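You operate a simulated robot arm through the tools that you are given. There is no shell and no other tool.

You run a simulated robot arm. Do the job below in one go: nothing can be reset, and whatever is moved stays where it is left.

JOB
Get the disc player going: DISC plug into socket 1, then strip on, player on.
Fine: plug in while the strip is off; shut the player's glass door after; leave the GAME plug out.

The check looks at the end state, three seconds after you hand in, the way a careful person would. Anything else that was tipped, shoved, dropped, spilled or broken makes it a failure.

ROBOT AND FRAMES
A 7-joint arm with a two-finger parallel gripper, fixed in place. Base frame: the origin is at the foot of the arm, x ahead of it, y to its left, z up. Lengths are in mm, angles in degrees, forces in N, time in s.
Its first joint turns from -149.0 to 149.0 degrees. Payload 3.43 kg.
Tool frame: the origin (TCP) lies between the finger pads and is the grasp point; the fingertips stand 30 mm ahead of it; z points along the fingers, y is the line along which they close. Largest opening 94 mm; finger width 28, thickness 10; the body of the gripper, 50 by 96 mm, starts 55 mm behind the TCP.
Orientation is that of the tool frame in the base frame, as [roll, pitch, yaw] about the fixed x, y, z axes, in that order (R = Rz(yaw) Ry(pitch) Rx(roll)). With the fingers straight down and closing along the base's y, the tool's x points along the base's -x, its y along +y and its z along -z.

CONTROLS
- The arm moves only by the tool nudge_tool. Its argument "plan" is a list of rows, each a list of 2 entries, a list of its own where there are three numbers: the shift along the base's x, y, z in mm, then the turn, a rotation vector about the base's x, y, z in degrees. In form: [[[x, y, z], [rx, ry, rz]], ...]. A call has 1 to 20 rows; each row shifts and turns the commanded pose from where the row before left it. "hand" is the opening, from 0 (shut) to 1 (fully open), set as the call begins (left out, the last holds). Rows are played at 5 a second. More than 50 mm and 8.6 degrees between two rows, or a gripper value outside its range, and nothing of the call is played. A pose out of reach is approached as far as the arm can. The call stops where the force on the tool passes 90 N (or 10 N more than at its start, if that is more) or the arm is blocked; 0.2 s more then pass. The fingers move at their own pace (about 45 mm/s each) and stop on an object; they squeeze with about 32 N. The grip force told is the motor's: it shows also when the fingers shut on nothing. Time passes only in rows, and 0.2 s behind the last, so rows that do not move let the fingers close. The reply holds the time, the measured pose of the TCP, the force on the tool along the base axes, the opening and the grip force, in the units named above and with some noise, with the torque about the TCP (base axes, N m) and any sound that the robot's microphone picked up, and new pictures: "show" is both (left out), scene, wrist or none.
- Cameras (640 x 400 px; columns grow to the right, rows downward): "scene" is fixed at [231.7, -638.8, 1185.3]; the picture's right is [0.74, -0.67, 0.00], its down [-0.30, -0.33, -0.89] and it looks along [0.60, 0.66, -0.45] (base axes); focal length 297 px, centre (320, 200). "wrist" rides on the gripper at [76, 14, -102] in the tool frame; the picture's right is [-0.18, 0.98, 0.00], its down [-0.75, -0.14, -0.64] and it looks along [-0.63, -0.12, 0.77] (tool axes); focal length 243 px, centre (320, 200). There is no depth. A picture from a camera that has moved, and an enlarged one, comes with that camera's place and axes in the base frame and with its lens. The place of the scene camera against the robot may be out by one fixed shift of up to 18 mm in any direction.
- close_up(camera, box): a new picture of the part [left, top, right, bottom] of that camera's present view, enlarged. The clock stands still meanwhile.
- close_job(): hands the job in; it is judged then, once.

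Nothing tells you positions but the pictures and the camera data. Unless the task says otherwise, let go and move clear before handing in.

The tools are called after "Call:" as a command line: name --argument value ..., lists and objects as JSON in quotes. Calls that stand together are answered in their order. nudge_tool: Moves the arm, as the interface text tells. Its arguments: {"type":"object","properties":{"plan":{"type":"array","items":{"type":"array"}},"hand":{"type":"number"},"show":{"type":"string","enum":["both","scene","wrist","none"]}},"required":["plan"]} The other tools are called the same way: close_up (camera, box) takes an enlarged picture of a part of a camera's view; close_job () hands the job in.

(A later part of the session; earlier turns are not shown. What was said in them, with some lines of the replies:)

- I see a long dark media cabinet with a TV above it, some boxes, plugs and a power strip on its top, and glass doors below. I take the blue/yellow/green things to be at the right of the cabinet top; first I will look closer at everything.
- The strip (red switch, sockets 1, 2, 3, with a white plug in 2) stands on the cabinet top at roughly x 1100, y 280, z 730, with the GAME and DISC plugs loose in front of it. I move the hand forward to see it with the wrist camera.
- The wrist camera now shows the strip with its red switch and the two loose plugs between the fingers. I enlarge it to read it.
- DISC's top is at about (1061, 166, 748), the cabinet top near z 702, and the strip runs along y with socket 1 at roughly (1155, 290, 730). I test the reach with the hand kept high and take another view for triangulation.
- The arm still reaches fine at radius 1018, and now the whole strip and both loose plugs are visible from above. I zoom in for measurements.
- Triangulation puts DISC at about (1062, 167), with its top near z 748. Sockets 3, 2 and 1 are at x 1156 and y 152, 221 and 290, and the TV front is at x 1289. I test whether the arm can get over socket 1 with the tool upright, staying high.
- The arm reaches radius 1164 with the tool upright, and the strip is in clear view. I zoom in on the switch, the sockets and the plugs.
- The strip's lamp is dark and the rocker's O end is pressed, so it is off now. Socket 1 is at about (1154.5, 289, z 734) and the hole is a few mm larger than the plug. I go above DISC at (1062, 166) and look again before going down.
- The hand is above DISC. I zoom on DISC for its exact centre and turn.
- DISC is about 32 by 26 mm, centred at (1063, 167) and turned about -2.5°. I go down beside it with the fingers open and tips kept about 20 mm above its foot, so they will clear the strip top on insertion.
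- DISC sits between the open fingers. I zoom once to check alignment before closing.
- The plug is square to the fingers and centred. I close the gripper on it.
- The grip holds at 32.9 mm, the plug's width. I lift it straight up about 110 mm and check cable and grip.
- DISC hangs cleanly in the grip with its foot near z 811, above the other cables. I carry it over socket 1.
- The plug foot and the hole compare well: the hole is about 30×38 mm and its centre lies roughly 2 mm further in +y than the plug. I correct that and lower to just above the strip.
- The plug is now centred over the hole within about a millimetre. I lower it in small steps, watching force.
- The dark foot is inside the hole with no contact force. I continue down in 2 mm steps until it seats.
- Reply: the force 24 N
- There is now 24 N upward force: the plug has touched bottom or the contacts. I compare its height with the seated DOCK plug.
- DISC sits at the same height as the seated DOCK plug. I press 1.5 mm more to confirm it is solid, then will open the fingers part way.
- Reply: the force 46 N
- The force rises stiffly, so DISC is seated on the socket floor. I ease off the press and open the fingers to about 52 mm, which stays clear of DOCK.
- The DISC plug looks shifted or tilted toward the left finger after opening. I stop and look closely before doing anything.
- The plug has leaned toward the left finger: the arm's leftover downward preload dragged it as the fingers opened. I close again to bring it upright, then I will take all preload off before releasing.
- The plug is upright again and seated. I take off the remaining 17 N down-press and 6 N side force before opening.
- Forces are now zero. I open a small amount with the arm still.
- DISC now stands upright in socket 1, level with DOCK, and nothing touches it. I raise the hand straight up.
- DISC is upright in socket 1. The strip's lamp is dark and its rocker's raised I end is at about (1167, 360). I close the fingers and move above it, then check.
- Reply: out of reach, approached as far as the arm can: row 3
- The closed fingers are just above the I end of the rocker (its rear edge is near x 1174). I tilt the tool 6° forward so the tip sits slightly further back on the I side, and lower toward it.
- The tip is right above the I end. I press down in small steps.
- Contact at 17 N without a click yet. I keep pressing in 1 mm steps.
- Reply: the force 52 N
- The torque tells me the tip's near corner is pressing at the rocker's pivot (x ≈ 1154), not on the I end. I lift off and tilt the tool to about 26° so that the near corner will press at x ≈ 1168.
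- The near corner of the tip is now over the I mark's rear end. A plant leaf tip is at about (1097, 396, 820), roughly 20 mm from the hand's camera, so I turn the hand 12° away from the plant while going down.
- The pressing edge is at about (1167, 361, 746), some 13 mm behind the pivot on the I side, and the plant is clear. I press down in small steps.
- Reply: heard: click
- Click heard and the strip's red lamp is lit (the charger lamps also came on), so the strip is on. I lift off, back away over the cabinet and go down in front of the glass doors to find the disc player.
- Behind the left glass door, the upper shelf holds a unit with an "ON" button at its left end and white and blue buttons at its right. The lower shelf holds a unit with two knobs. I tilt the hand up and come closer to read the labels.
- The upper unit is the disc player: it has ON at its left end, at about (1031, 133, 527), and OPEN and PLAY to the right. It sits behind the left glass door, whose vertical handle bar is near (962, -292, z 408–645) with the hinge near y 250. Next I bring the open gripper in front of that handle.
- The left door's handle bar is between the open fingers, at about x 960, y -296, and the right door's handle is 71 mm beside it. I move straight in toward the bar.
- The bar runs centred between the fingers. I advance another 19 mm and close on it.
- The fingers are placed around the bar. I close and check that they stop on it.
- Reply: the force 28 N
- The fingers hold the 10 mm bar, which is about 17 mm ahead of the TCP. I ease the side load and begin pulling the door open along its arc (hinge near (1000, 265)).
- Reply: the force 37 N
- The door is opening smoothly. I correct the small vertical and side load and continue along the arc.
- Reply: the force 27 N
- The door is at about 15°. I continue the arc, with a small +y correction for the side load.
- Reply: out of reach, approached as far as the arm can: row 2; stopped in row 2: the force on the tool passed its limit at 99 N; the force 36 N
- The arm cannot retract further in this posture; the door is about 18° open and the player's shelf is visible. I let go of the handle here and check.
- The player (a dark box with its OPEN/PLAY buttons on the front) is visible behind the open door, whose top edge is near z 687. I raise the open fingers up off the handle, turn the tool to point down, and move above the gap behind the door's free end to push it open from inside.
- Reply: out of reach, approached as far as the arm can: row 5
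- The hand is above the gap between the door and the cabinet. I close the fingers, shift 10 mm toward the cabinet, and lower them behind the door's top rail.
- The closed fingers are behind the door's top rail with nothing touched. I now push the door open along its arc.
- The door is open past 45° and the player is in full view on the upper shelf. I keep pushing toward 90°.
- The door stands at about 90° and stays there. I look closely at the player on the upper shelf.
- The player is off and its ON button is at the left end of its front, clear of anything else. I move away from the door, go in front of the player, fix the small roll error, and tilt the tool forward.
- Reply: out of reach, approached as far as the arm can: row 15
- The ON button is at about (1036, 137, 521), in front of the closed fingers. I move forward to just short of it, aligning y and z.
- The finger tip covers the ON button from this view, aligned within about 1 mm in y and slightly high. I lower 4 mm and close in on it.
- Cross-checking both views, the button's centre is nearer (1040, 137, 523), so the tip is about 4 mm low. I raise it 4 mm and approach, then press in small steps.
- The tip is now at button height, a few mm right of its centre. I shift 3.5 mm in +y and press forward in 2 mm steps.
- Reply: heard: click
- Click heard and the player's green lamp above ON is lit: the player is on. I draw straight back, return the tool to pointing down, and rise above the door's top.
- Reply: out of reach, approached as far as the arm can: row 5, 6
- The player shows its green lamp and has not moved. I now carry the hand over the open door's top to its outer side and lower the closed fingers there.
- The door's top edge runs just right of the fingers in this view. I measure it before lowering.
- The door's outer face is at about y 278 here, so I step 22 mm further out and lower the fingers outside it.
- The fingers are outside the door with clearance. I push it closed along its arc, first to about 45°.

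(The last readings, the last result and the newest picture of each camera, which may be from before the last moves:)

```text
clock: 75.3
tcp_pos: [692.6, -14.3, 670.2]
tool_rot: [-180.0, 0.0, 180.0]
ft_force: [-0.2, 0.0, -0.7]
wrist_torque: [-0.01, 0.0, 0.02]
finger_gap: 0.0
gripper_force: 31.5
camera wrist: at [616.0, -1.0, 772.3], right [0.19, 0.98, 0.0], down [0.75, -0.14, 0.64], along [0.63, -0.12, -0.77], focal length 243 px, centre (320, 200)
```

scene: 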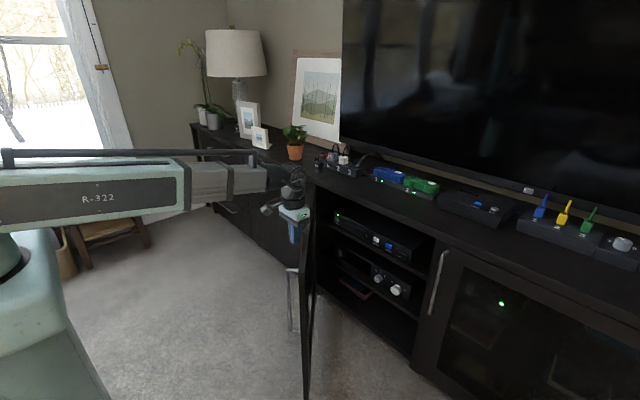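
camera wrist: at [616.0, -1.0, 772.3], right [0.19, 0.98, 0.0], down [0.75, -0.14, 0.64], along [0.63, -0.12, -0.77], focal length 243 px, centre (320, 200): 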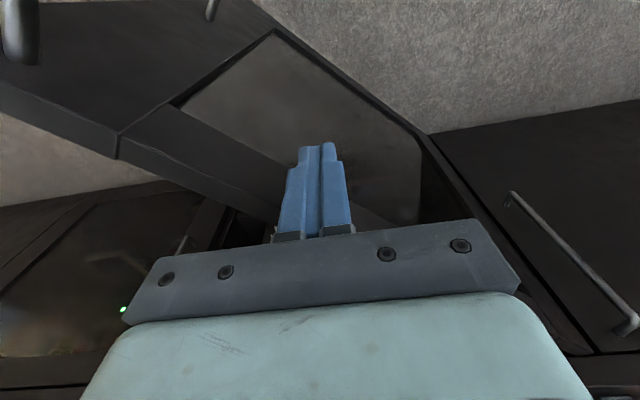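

The door follows at about 45°. I continue pushing it to nearly shut.

Call:
nudge_tool --plan '[[[15.5, -16.3, 0], [0, 0, 0]], [[15.5, -16.3, 0], [0, 0, 0]], [[15.5, -16.3, 0], [0, 0, 0]], [[15.5, -16.3, 0], [0, 0, 0]], [[15.5, -16.3, 0], [0, 0, 0]], [[20.6, -9.4, 0], [0, 0, 0]], [[20.6, -9.4, 0], [0, 0, 0]], [[20.6, -9.4, 0], [0, 0, 0]], [[20.6, -9.4, 0], [0, 0, 0]], [[20.6, -9.4, 0], [0, 0, 0]], [[15, -4, 0], [0, 0, 0]], [[15, -4, 0], [0, 0, 0]], [[0, 0, 0], [0, 0, 0]]]' --show "both"

Call:
close_up --camera "scene" --box '[300, 150, 460, 290]'

```text
clock: 78.1
tcp_pos: [901.6, -152.4, 669.8]
tool_rot: [179.9, 0.0, 179.7]
ft_force: [0.2, -0.7, 1.2]
wrist_torque: [-0.01, -0.02, -0.01]
finger_gap: 0.2
gripper_force: 31.7
camera wrist: at [825.5, -139.0, 771.8], right [0.19, 0.98, 0.0], down [0.75, -0.14, 0.64], along [0.63, -0.12, -0.77], focal length 243 px, centre (320, 200)
```

scene: 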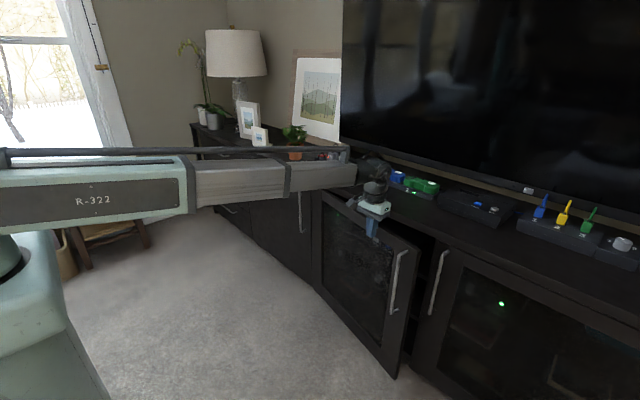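
wrist: 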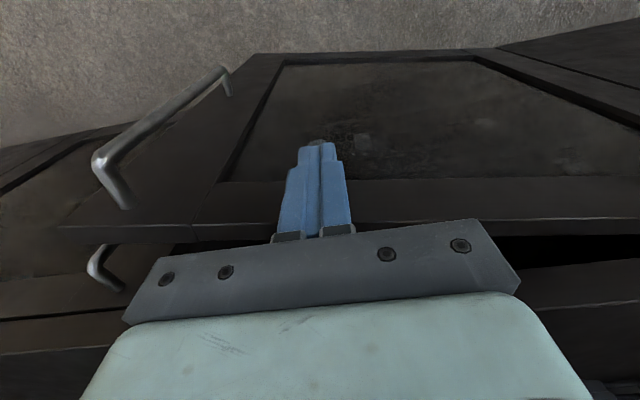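

```text
2.86 times, centred on (380, 220) of scene
camera zoom: at [231.7, -638.8, 1185.3], right [0.74, -0.67, 0.0], down [-0.3, -0.33, -0.89], along [0.6, 0.66, -0.45], focal length 850 px, centre (149, 143)
```

zoom: 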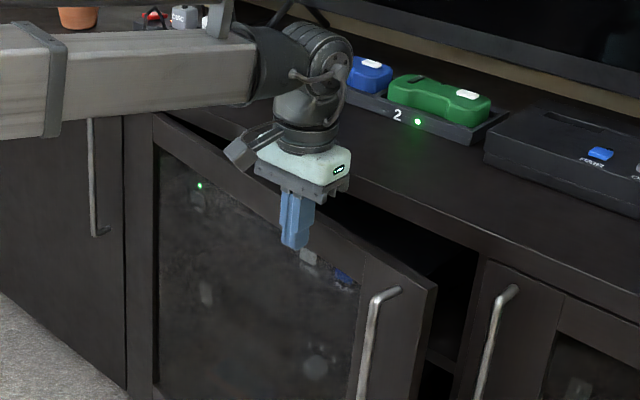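

The door is about 10° from shut. I push it a little further this way, keeping the upright fingers short of the cabinet top's front edge, and look.

Call:
nudge_tool --plan '[[[11, -1.2, 0], [0, 0, 0]], [[11, -1.2, 0], [0, 0, 0]], [[11, -1.2, 0], [0, 0, 0]], [[9, -1, 0], [0, 0, 0]], [[0, 0, 0], [0, 0, 0]]]' --show "both"

Call:
close_up --camera "scene" --box '[340, 190, 460, 290]'

Call:
close_up --camera "wrist" --box '[0, 100, 320, 320]'

```text
clock: 79.3
tcp_pos: [942.4, -155.0, 671.0]
tool_rot: [180.0, 0.0, 179.7]
ft_force: [-0.4, -0.6, -0.5]
wrist_torque: [-0.02, 0.0, 0.02]
finger_gap: 0.0
gripper_force: 31.7
camera wrist: at [866.7, -142.6, 773.0], right [0.19, 0.98, 0.0], down [0.75, -0.14, 0.64], along [0.63, -0.12, -0.77], focal length 243 px, centre (320, 200)
```

scene: 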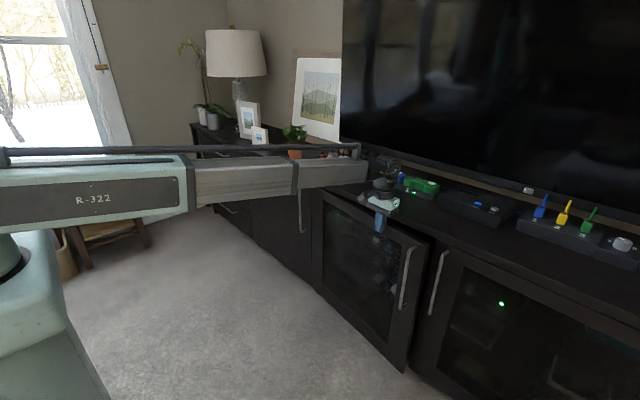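
wrist: 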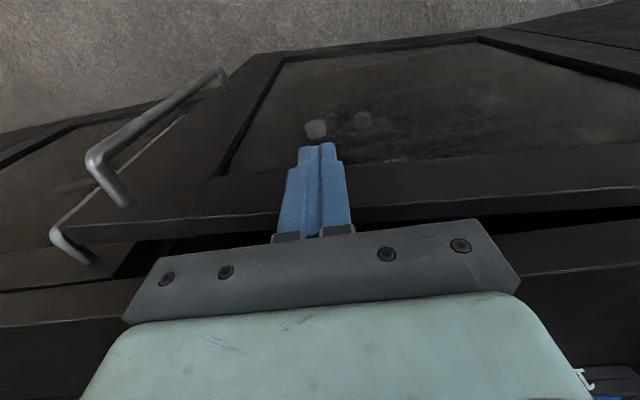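

```text
4.00 times, centred on (400, 240) of scene
camera zoom: at [231.7, -638.8, 1185.3], right [0.74, -0.67, 0.0], down [-0.3, -0.33, -0.89], along [0.6, 0.66, -0.45], focal length 1190 px, centre (0, 40)
```

zoom: 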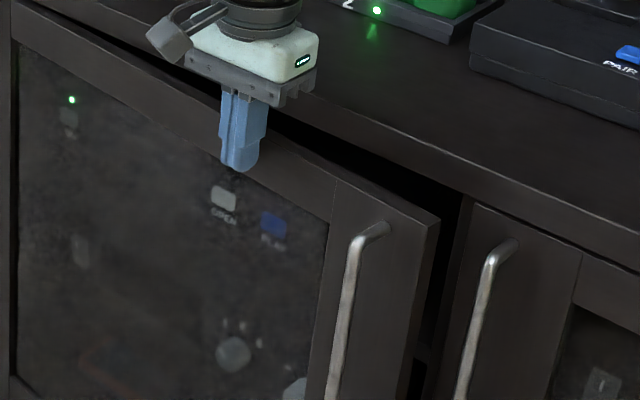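

```text
1.82 times, centred on (160, 210) of wrist
camera zoom: at [866.7, -142.6, 773.0], right [0.19, 0.98, 0.0], down [0.75, -0.14, 0.64], along [0.63, -0.12, -0.77], focal length 441 px, centre (611, 182)
```

zoom: 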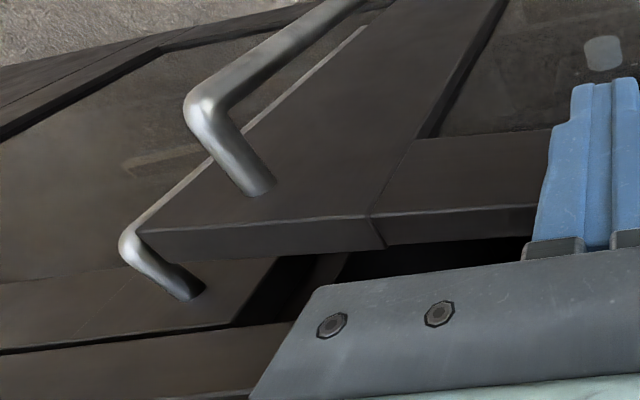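

The door is about 5° from shut. To finish without touching the cabinet's top slab, I back off, tilt the hand forward, and will push on the door's stile beside the handle.

Call:
nudge_tool --plan '[[[-40, -10, 0], [0, 0, 0]], [[-40, -20, 0], [0, 0, 0]], [[0, -17, -5], [0, -8, 0]], [[0, -17, -8], [0, -8, 0]], [[0, -17, -8], [0, -8, 0]], [[0, -16, -8], [0, -8, 0]], [[0, -16, -8], [0, -8, 0]], [[0, 0, -8], [0, -8, 0]], [[0, 0, -8], [0, -8, 0]], [[0, 0, -8], [0, -8, 0]], [[0, 0, -8], [0, -6, 0]], [[0, 0, 0], [0, 0, 0]]]' --show "both"

Call:
close_up --camera "wrist" --box '[180, 40, 460, 240]'

```text
clock: 81.9
tcp_pos: [862.9, -268.9, 602.4]
tool_rot: [179.7, 70.1, 179.5]
ft_force: [0.7, -0.8, 0.3]
wrist_torque: [0.0, -0.02, -0.01]
finger_gap: 0.1
gripper_force: 31.5
camera wrist: at [739.7, -255.4, 565.6], right [0.06, 0.98, 0.18], down [-0.35, -0.14, 0.93], along [0.94, -0.12, 0.33], focal length 243 px, centre (320, 200)
```

scene: 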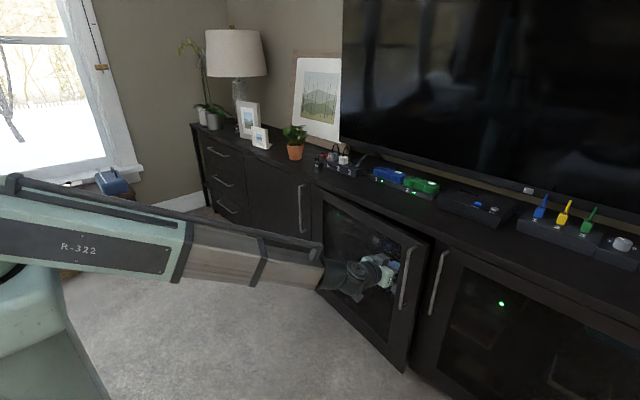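
wrist: 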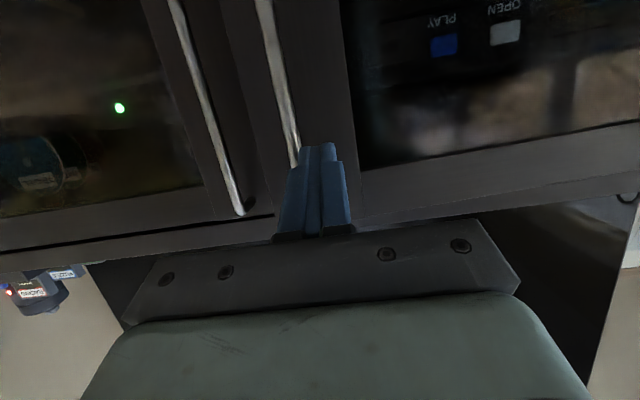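

```text
2.00 times, centred on (320, 140) of wrist
camera zoom: at [739.7, -255.4, 565.6], right [0.06, 0.98, 0.18], down [-0.35, -0.14, 0.93], along [0.94, -0.12, 0.33], focal length 485 px, centre (320, 320)
```

zoom: 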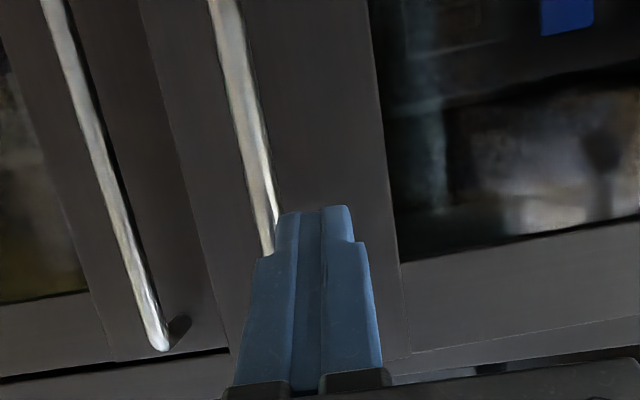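

The handle bar is only a few mm beside the finger, so I shift 8 mm away from it (still on the wooden stile, clear of the glass) and then push forward.

Call:
nudge_tool --plan '[[[0, 8, 0], [0, 0, 0]], [[20, 0, 0], [0, 0, 0]], [[20, 0, 0], [0, 0, 0]], [[12, 0, 0], [0, 0, 0]], [[12, 0, 0], [0, 0, 0]], [[12, 0, 0], [0, 0, 0]], [[8, 0, 0], [0, 0, 0]], [[0, 0, 0], [0, 0, 0]]]' --show "both"

Call:
close_up --camera "scene" --box '[340, 190, 460, 290]'

```text
clock: 83.7
tcp_pos: [946.6, -259.5, 602.6]
tool_rot: [179.7, 70.0, 179.2]
ft_force: [0.1, -0.1, 0.5]
wrist_torque: [0.01, -0.01, -0.02]
finger_gap: 0.2
gripper_force: 32.0
camera wrist: at [824.4, -246.7, 565.5], right [0.06, 0.98, 0.18], down [-0.35, -0.14, 0.93], along [0.94, -0.12, 0.33], focal length 243 px, centre (320, 200)
```

scene: 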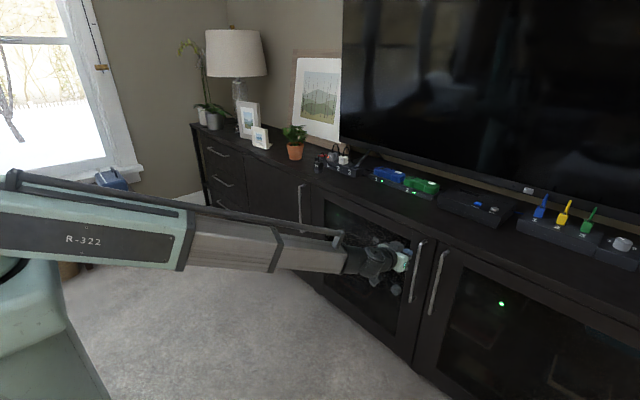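
wrist: 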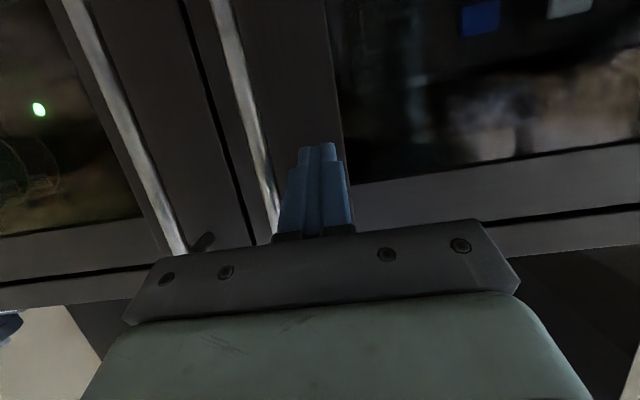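

```text
4.00 times, centred on (400, 240) of scene
camera zoom: at [231.7, -638.8, 1185.3], right [0.74, -0.67, 0.0], down [-0.3, -0.33, -0.89], along [0.6, 0.66, -0.45], focal length 1190 px, centre (0, 40)
```

zoom: 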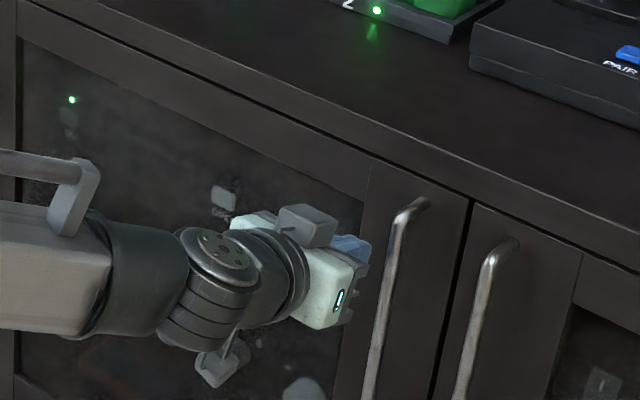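

The door is now almost flush. I push on in small steps until it stops firmly.

Call:
nudge_tool --plan '[[[4, 0, 0], [0, 0, 0]], [[4, 0, 0], [0, 0, 0]], [[3, 0, 0], [0, 0, 0]], [[0, 0, 0], [0, 0, 0]]]' --show "none"

```text
clock: 84.7
tcp_pos: [958.9, -261.5, 603.8]
tool_rot: [179.5, 70.1, 179.5]
ft_force: [-0.6, -0.8, 0.5]
wrist_torque: [0.0, 0.0, -0.01]
finger_gap: 0.0
gripper_force: 32.2
```

Call:
nudge_tool --plan '[[[3, 0, 0], [0, 0, 0]], [[3, 0, 0], [0, 0, 0]], [[2, 0, 0], [0, 0, 0]], [[0, 0, 0], [0, 0, 0]]]' --show "wrist"

```text
clock: 85.7
tcp_pos: [965.1, -260.7, 601.0]
tool_rot: [179.6, 70.0, 179.7]
ft_force: [1.2, 0.0, 0.1]
wrist_torque: [0.01, 0.01, 0.02]
finger_gap: 0.0
gripper_force: 32.0
camera wrist: at [842.9, -248.3, 565.2], right [0.06, 0.98, 0.18], down [-0.35, -0.14, 0.93], along [0.94, -0.12, 0.33], focal length 243 px, centre (320, 200)
```

wrist: 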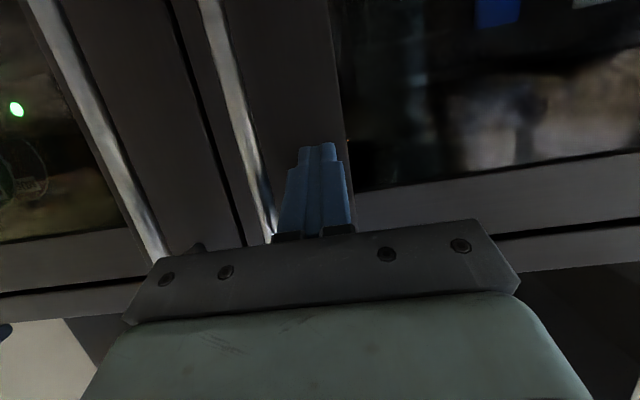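

Call:
close_up --camera "scene" --box '[390, 220, 470, 280]'

Call:
nudge_tool --plan '[[[2, 0, 0], [0, 0, 0]], [[2, 0, 0], [0, 0, 0]], [[0, 0, 0], [0, 0, 0]]]' --show "scene"

Call:
close_up --camera "scene" --box '[390, 220, 470, 280]'

```text
6.67 times, centred on (430, 250) of scene
camera zoom: at [231.7, -638.8, 1185.3], right [0.74, -0.67, 0.0], down [-0.3, -0.33, -0.89], along [0.6, 0.66, -0.45], focal length 1983 px, centre (-413, -133)
```

zoom: 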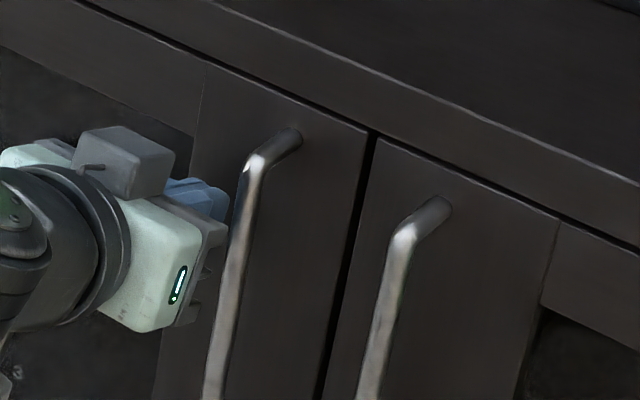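

```text
clock: 86.5
tcp_pos: [969.2, -260.7, 601.2]
tool_rot: [179.6, 70.1, 179.5]
ft_force: [-33.1, 3.3, -0.6]
wrist_torque: [0.23, -0.07, 0.07]
finger_gap: 0.1
gripper_force: 32.2
```

scene: 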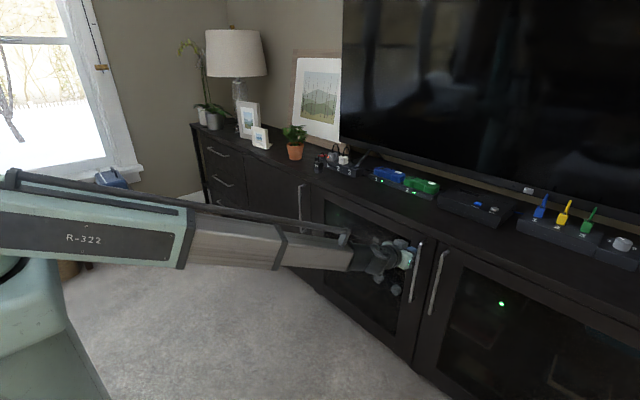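

```text
6.67 times, centred on (430, 250) of scene
camera zoom: at [231.7, -638.8, 1185.3], right [0.74, -0.67, 0.0], down [-0.3, -0.33, -0.89], along [0.6, 0.66, -0.45], focal length 1983 px, centre (-413, -133)
```

zoom: 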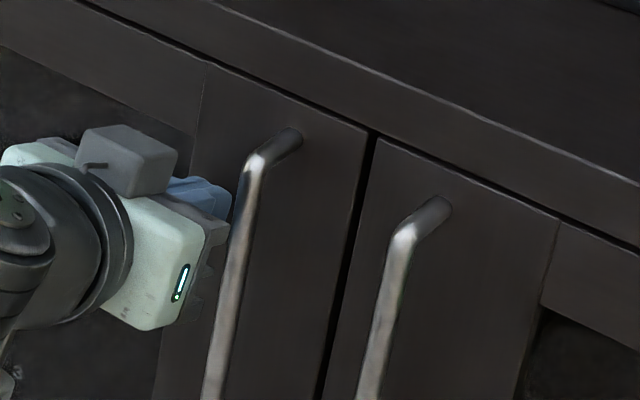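

The door is shut flush with its neighbour and stopped firmly at 33 N. I back straight away and raise the hand clear.

Call:
nudge_tool --plan '[[[-5, 0, 0], [0, 0, 0]], [[-20, 0, 0], [0, 0, 0]], [[-35, 0, 0], [0, 0, 0]], [[-35, 0, 10], [0, 0, 0]], [[0, 0, 20], [0, 8, 0]], [[0, 0, 25], [0, 8, 0]], [[0, 0, 25], [0, 8, 0]], [[0, 0, 25], [0, 8, 0]], [[0, 0, 25], [0, 8, 0]], [[0, 0, 25], [0, 8, 0]], [[0, 0, 25], [0, 8, 0]], [[0, 0, 25], [0, 8, 0]], [[0, 0, 25], [0, 6, 0]], [[-30, 10, 40], [0, 0, 0]], [[-40, 15, 25], [0, 0, 0]], [[-40, 15, 0], [0, 0, 0]], [[0, 0, 0], [0, 0, 0]]]' --show "both"

Call:
close_up --camera "scene" --box '[310, 180, 470, 300]'

Call:
close_up --camera "scene" --box '[301, 135, 365, 183]'

```text
refused: row 14 steps farther than a row can; nothing moved
```

```text
3.33 times, centred on (390, 240) of scene
camera zoom: at [231.7, -638.8, 1185.3], right [0.74, -0.67, 0.0], down [-0.3, -0.33, -0.89], along [0.6, 0.66, -0.45], focal length 992 px, centre (87, 67)
```

zoom: 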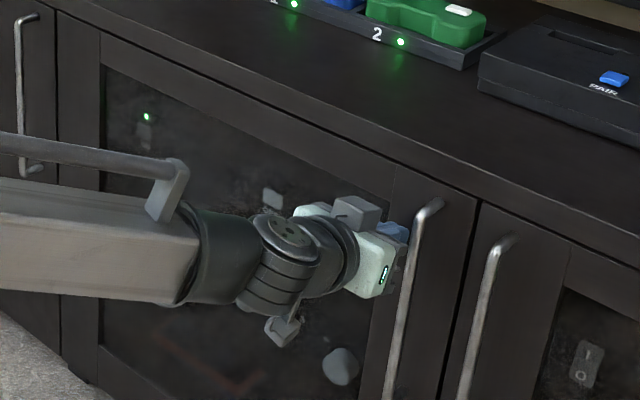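

```text
8.33 times, centred on (333, 159) of scene
camera zoom: at [231.7, -638.8, 1185.3], right [0.74, -0.67, 0.0], down [-0.3, -0.33, -0.89], along [0.6, 0.66, -0.45], focal length 2479 px, centre (212, 542)
```

zoom: 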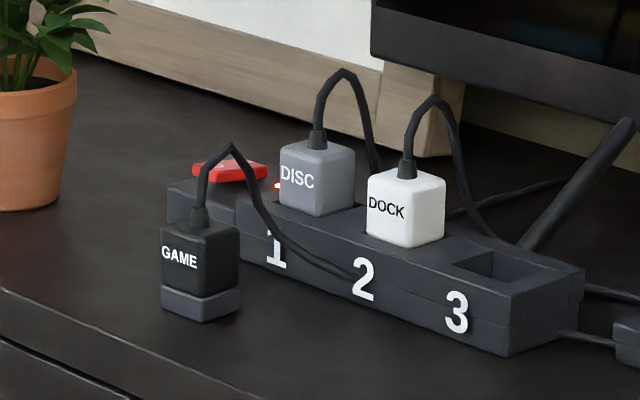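

One row was too long, so nothing moved; the door is shut with the player's green lamp lit behind the glass, and the strip's lamp is on. I repeat the retreat with shorter steps.

Call:
nudge_tool --plan '[[[-5, 0, 0], [0, 0, 0]], [[-20, 0, 0], [0, 0, 0]], [[-35, 0, 0], [0, 0, 0]], [[-35, 0, 10], [0, 0, 0]], [[0, 0, 20], [0, 8, 0]], [[0, 0, 25], [0, 8, 0]], [[0, 0, 25], [0, 8, 0]], [[0, 0, 25], [0, 8, 0]], [[0, 0, 25], [0, 8, 0]], [[0, 0, 25], [0, 8, 0]], [[0, 0, 25], [0, 8, 0]], [[0, 0, 25], [0, 8, 0]], [[0, 0, 25], [0, 6, 0]], [[-25, 10, 30], [0, 0, 0]], [[-35, 15, 20], [0, 0, 0]], [[-40, 15, 0], [0, 0, 0]], [[0, 0, 0], [0, 0, 0]]]' --show "both"

Call:
close_up --camera "scene" --box '[310, 180, 470, 300]'

Call:
close_up --camera "scene" --box '[301, 135, 365, 183]'

```text
clock: 90.1
tcp_pos: [776.3, -223.1, 881.3]
tool_rot: [-179.9, 0.1, 179.7]
ft_force: [-0.2, -0.8, 0.4]
wrist_torque: [0.0, -0.03, 0.0]
finger_gap: 0.0
gripper_force: 32.6
camera wrist: at [699.9, -210.7, 983.5], right [0.19, 0.98, 0.0], down [0.75, -0.14, 0.64], along [0.63, -0.12, -0.77], focal length 243 px, centre (320, 200)
```

scene: 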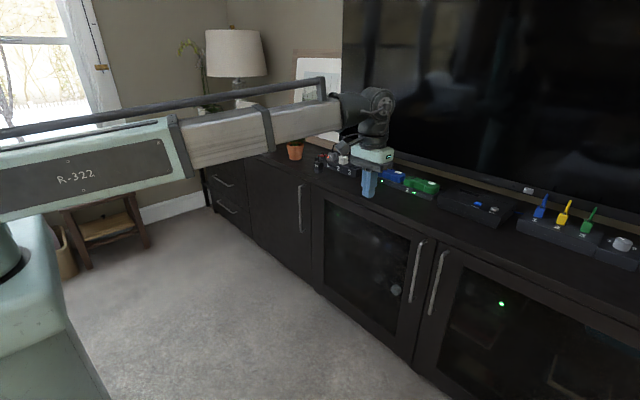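
wrist: 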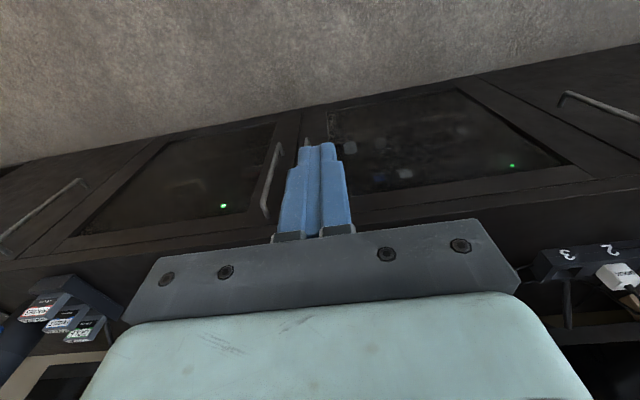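

```text
3.33 times, centred on (390, 240) of scene
camera zoom: at [231.7, -638.8, 1185.3], right [0.74, -0.67, 0.0], down [-0.3, -0.33, -0.89], along [0.6, 0.66, -0.45], focal length 992 px, centre (87, 67)
```

zoom: 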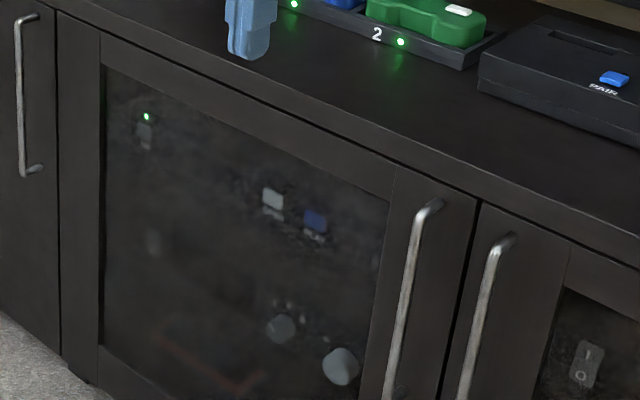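

```text
8.33 times, centred on (333, 159) of scene
camera zoom: at [231.7, -638.8, 1185.3], right [0.74, -0.67, 0.0], down [-0.3, -0.33, -0.89], along [0.6, 0.66, -0.45], focal length 2479 px, centre (212, 542)
```

zoom: 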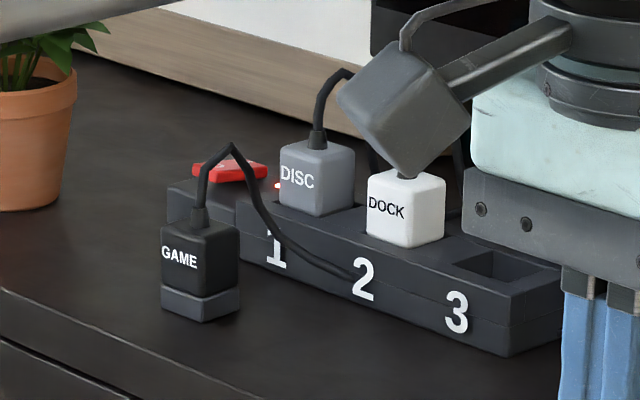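

Everything looks right: DISC is upright in socket 1, the strip lamp is on, the player's green lamp shows through the shut door, and GAME is still out. The hand is clear of everything, so I hand the job in.

Call:
close_job

```text
The job is handed in.
```

The disc player is on, and I've handed the job in. No verdict has come back yet.

- **DISC plug:** it stands upright in socket 1, level with the DOCK plug, and went in while the strip was off. It tipped when I first let go, so I straightened it and released it again.
- **Strip:** on. I heard the click and its red lamp is lit. The controller charger's two lamps came on as well, so the DOCK plug's supply is live too.
- **Player:** on. I pressed ON once, heard the click, and its green lamp shows through the glass.
- **Glass door:** shut, flush with the door beside it.
- **GAME plug:** still out, where it was.

I saw nothing else moved or knocked over in the last pictures, and the hand is clear of everything.
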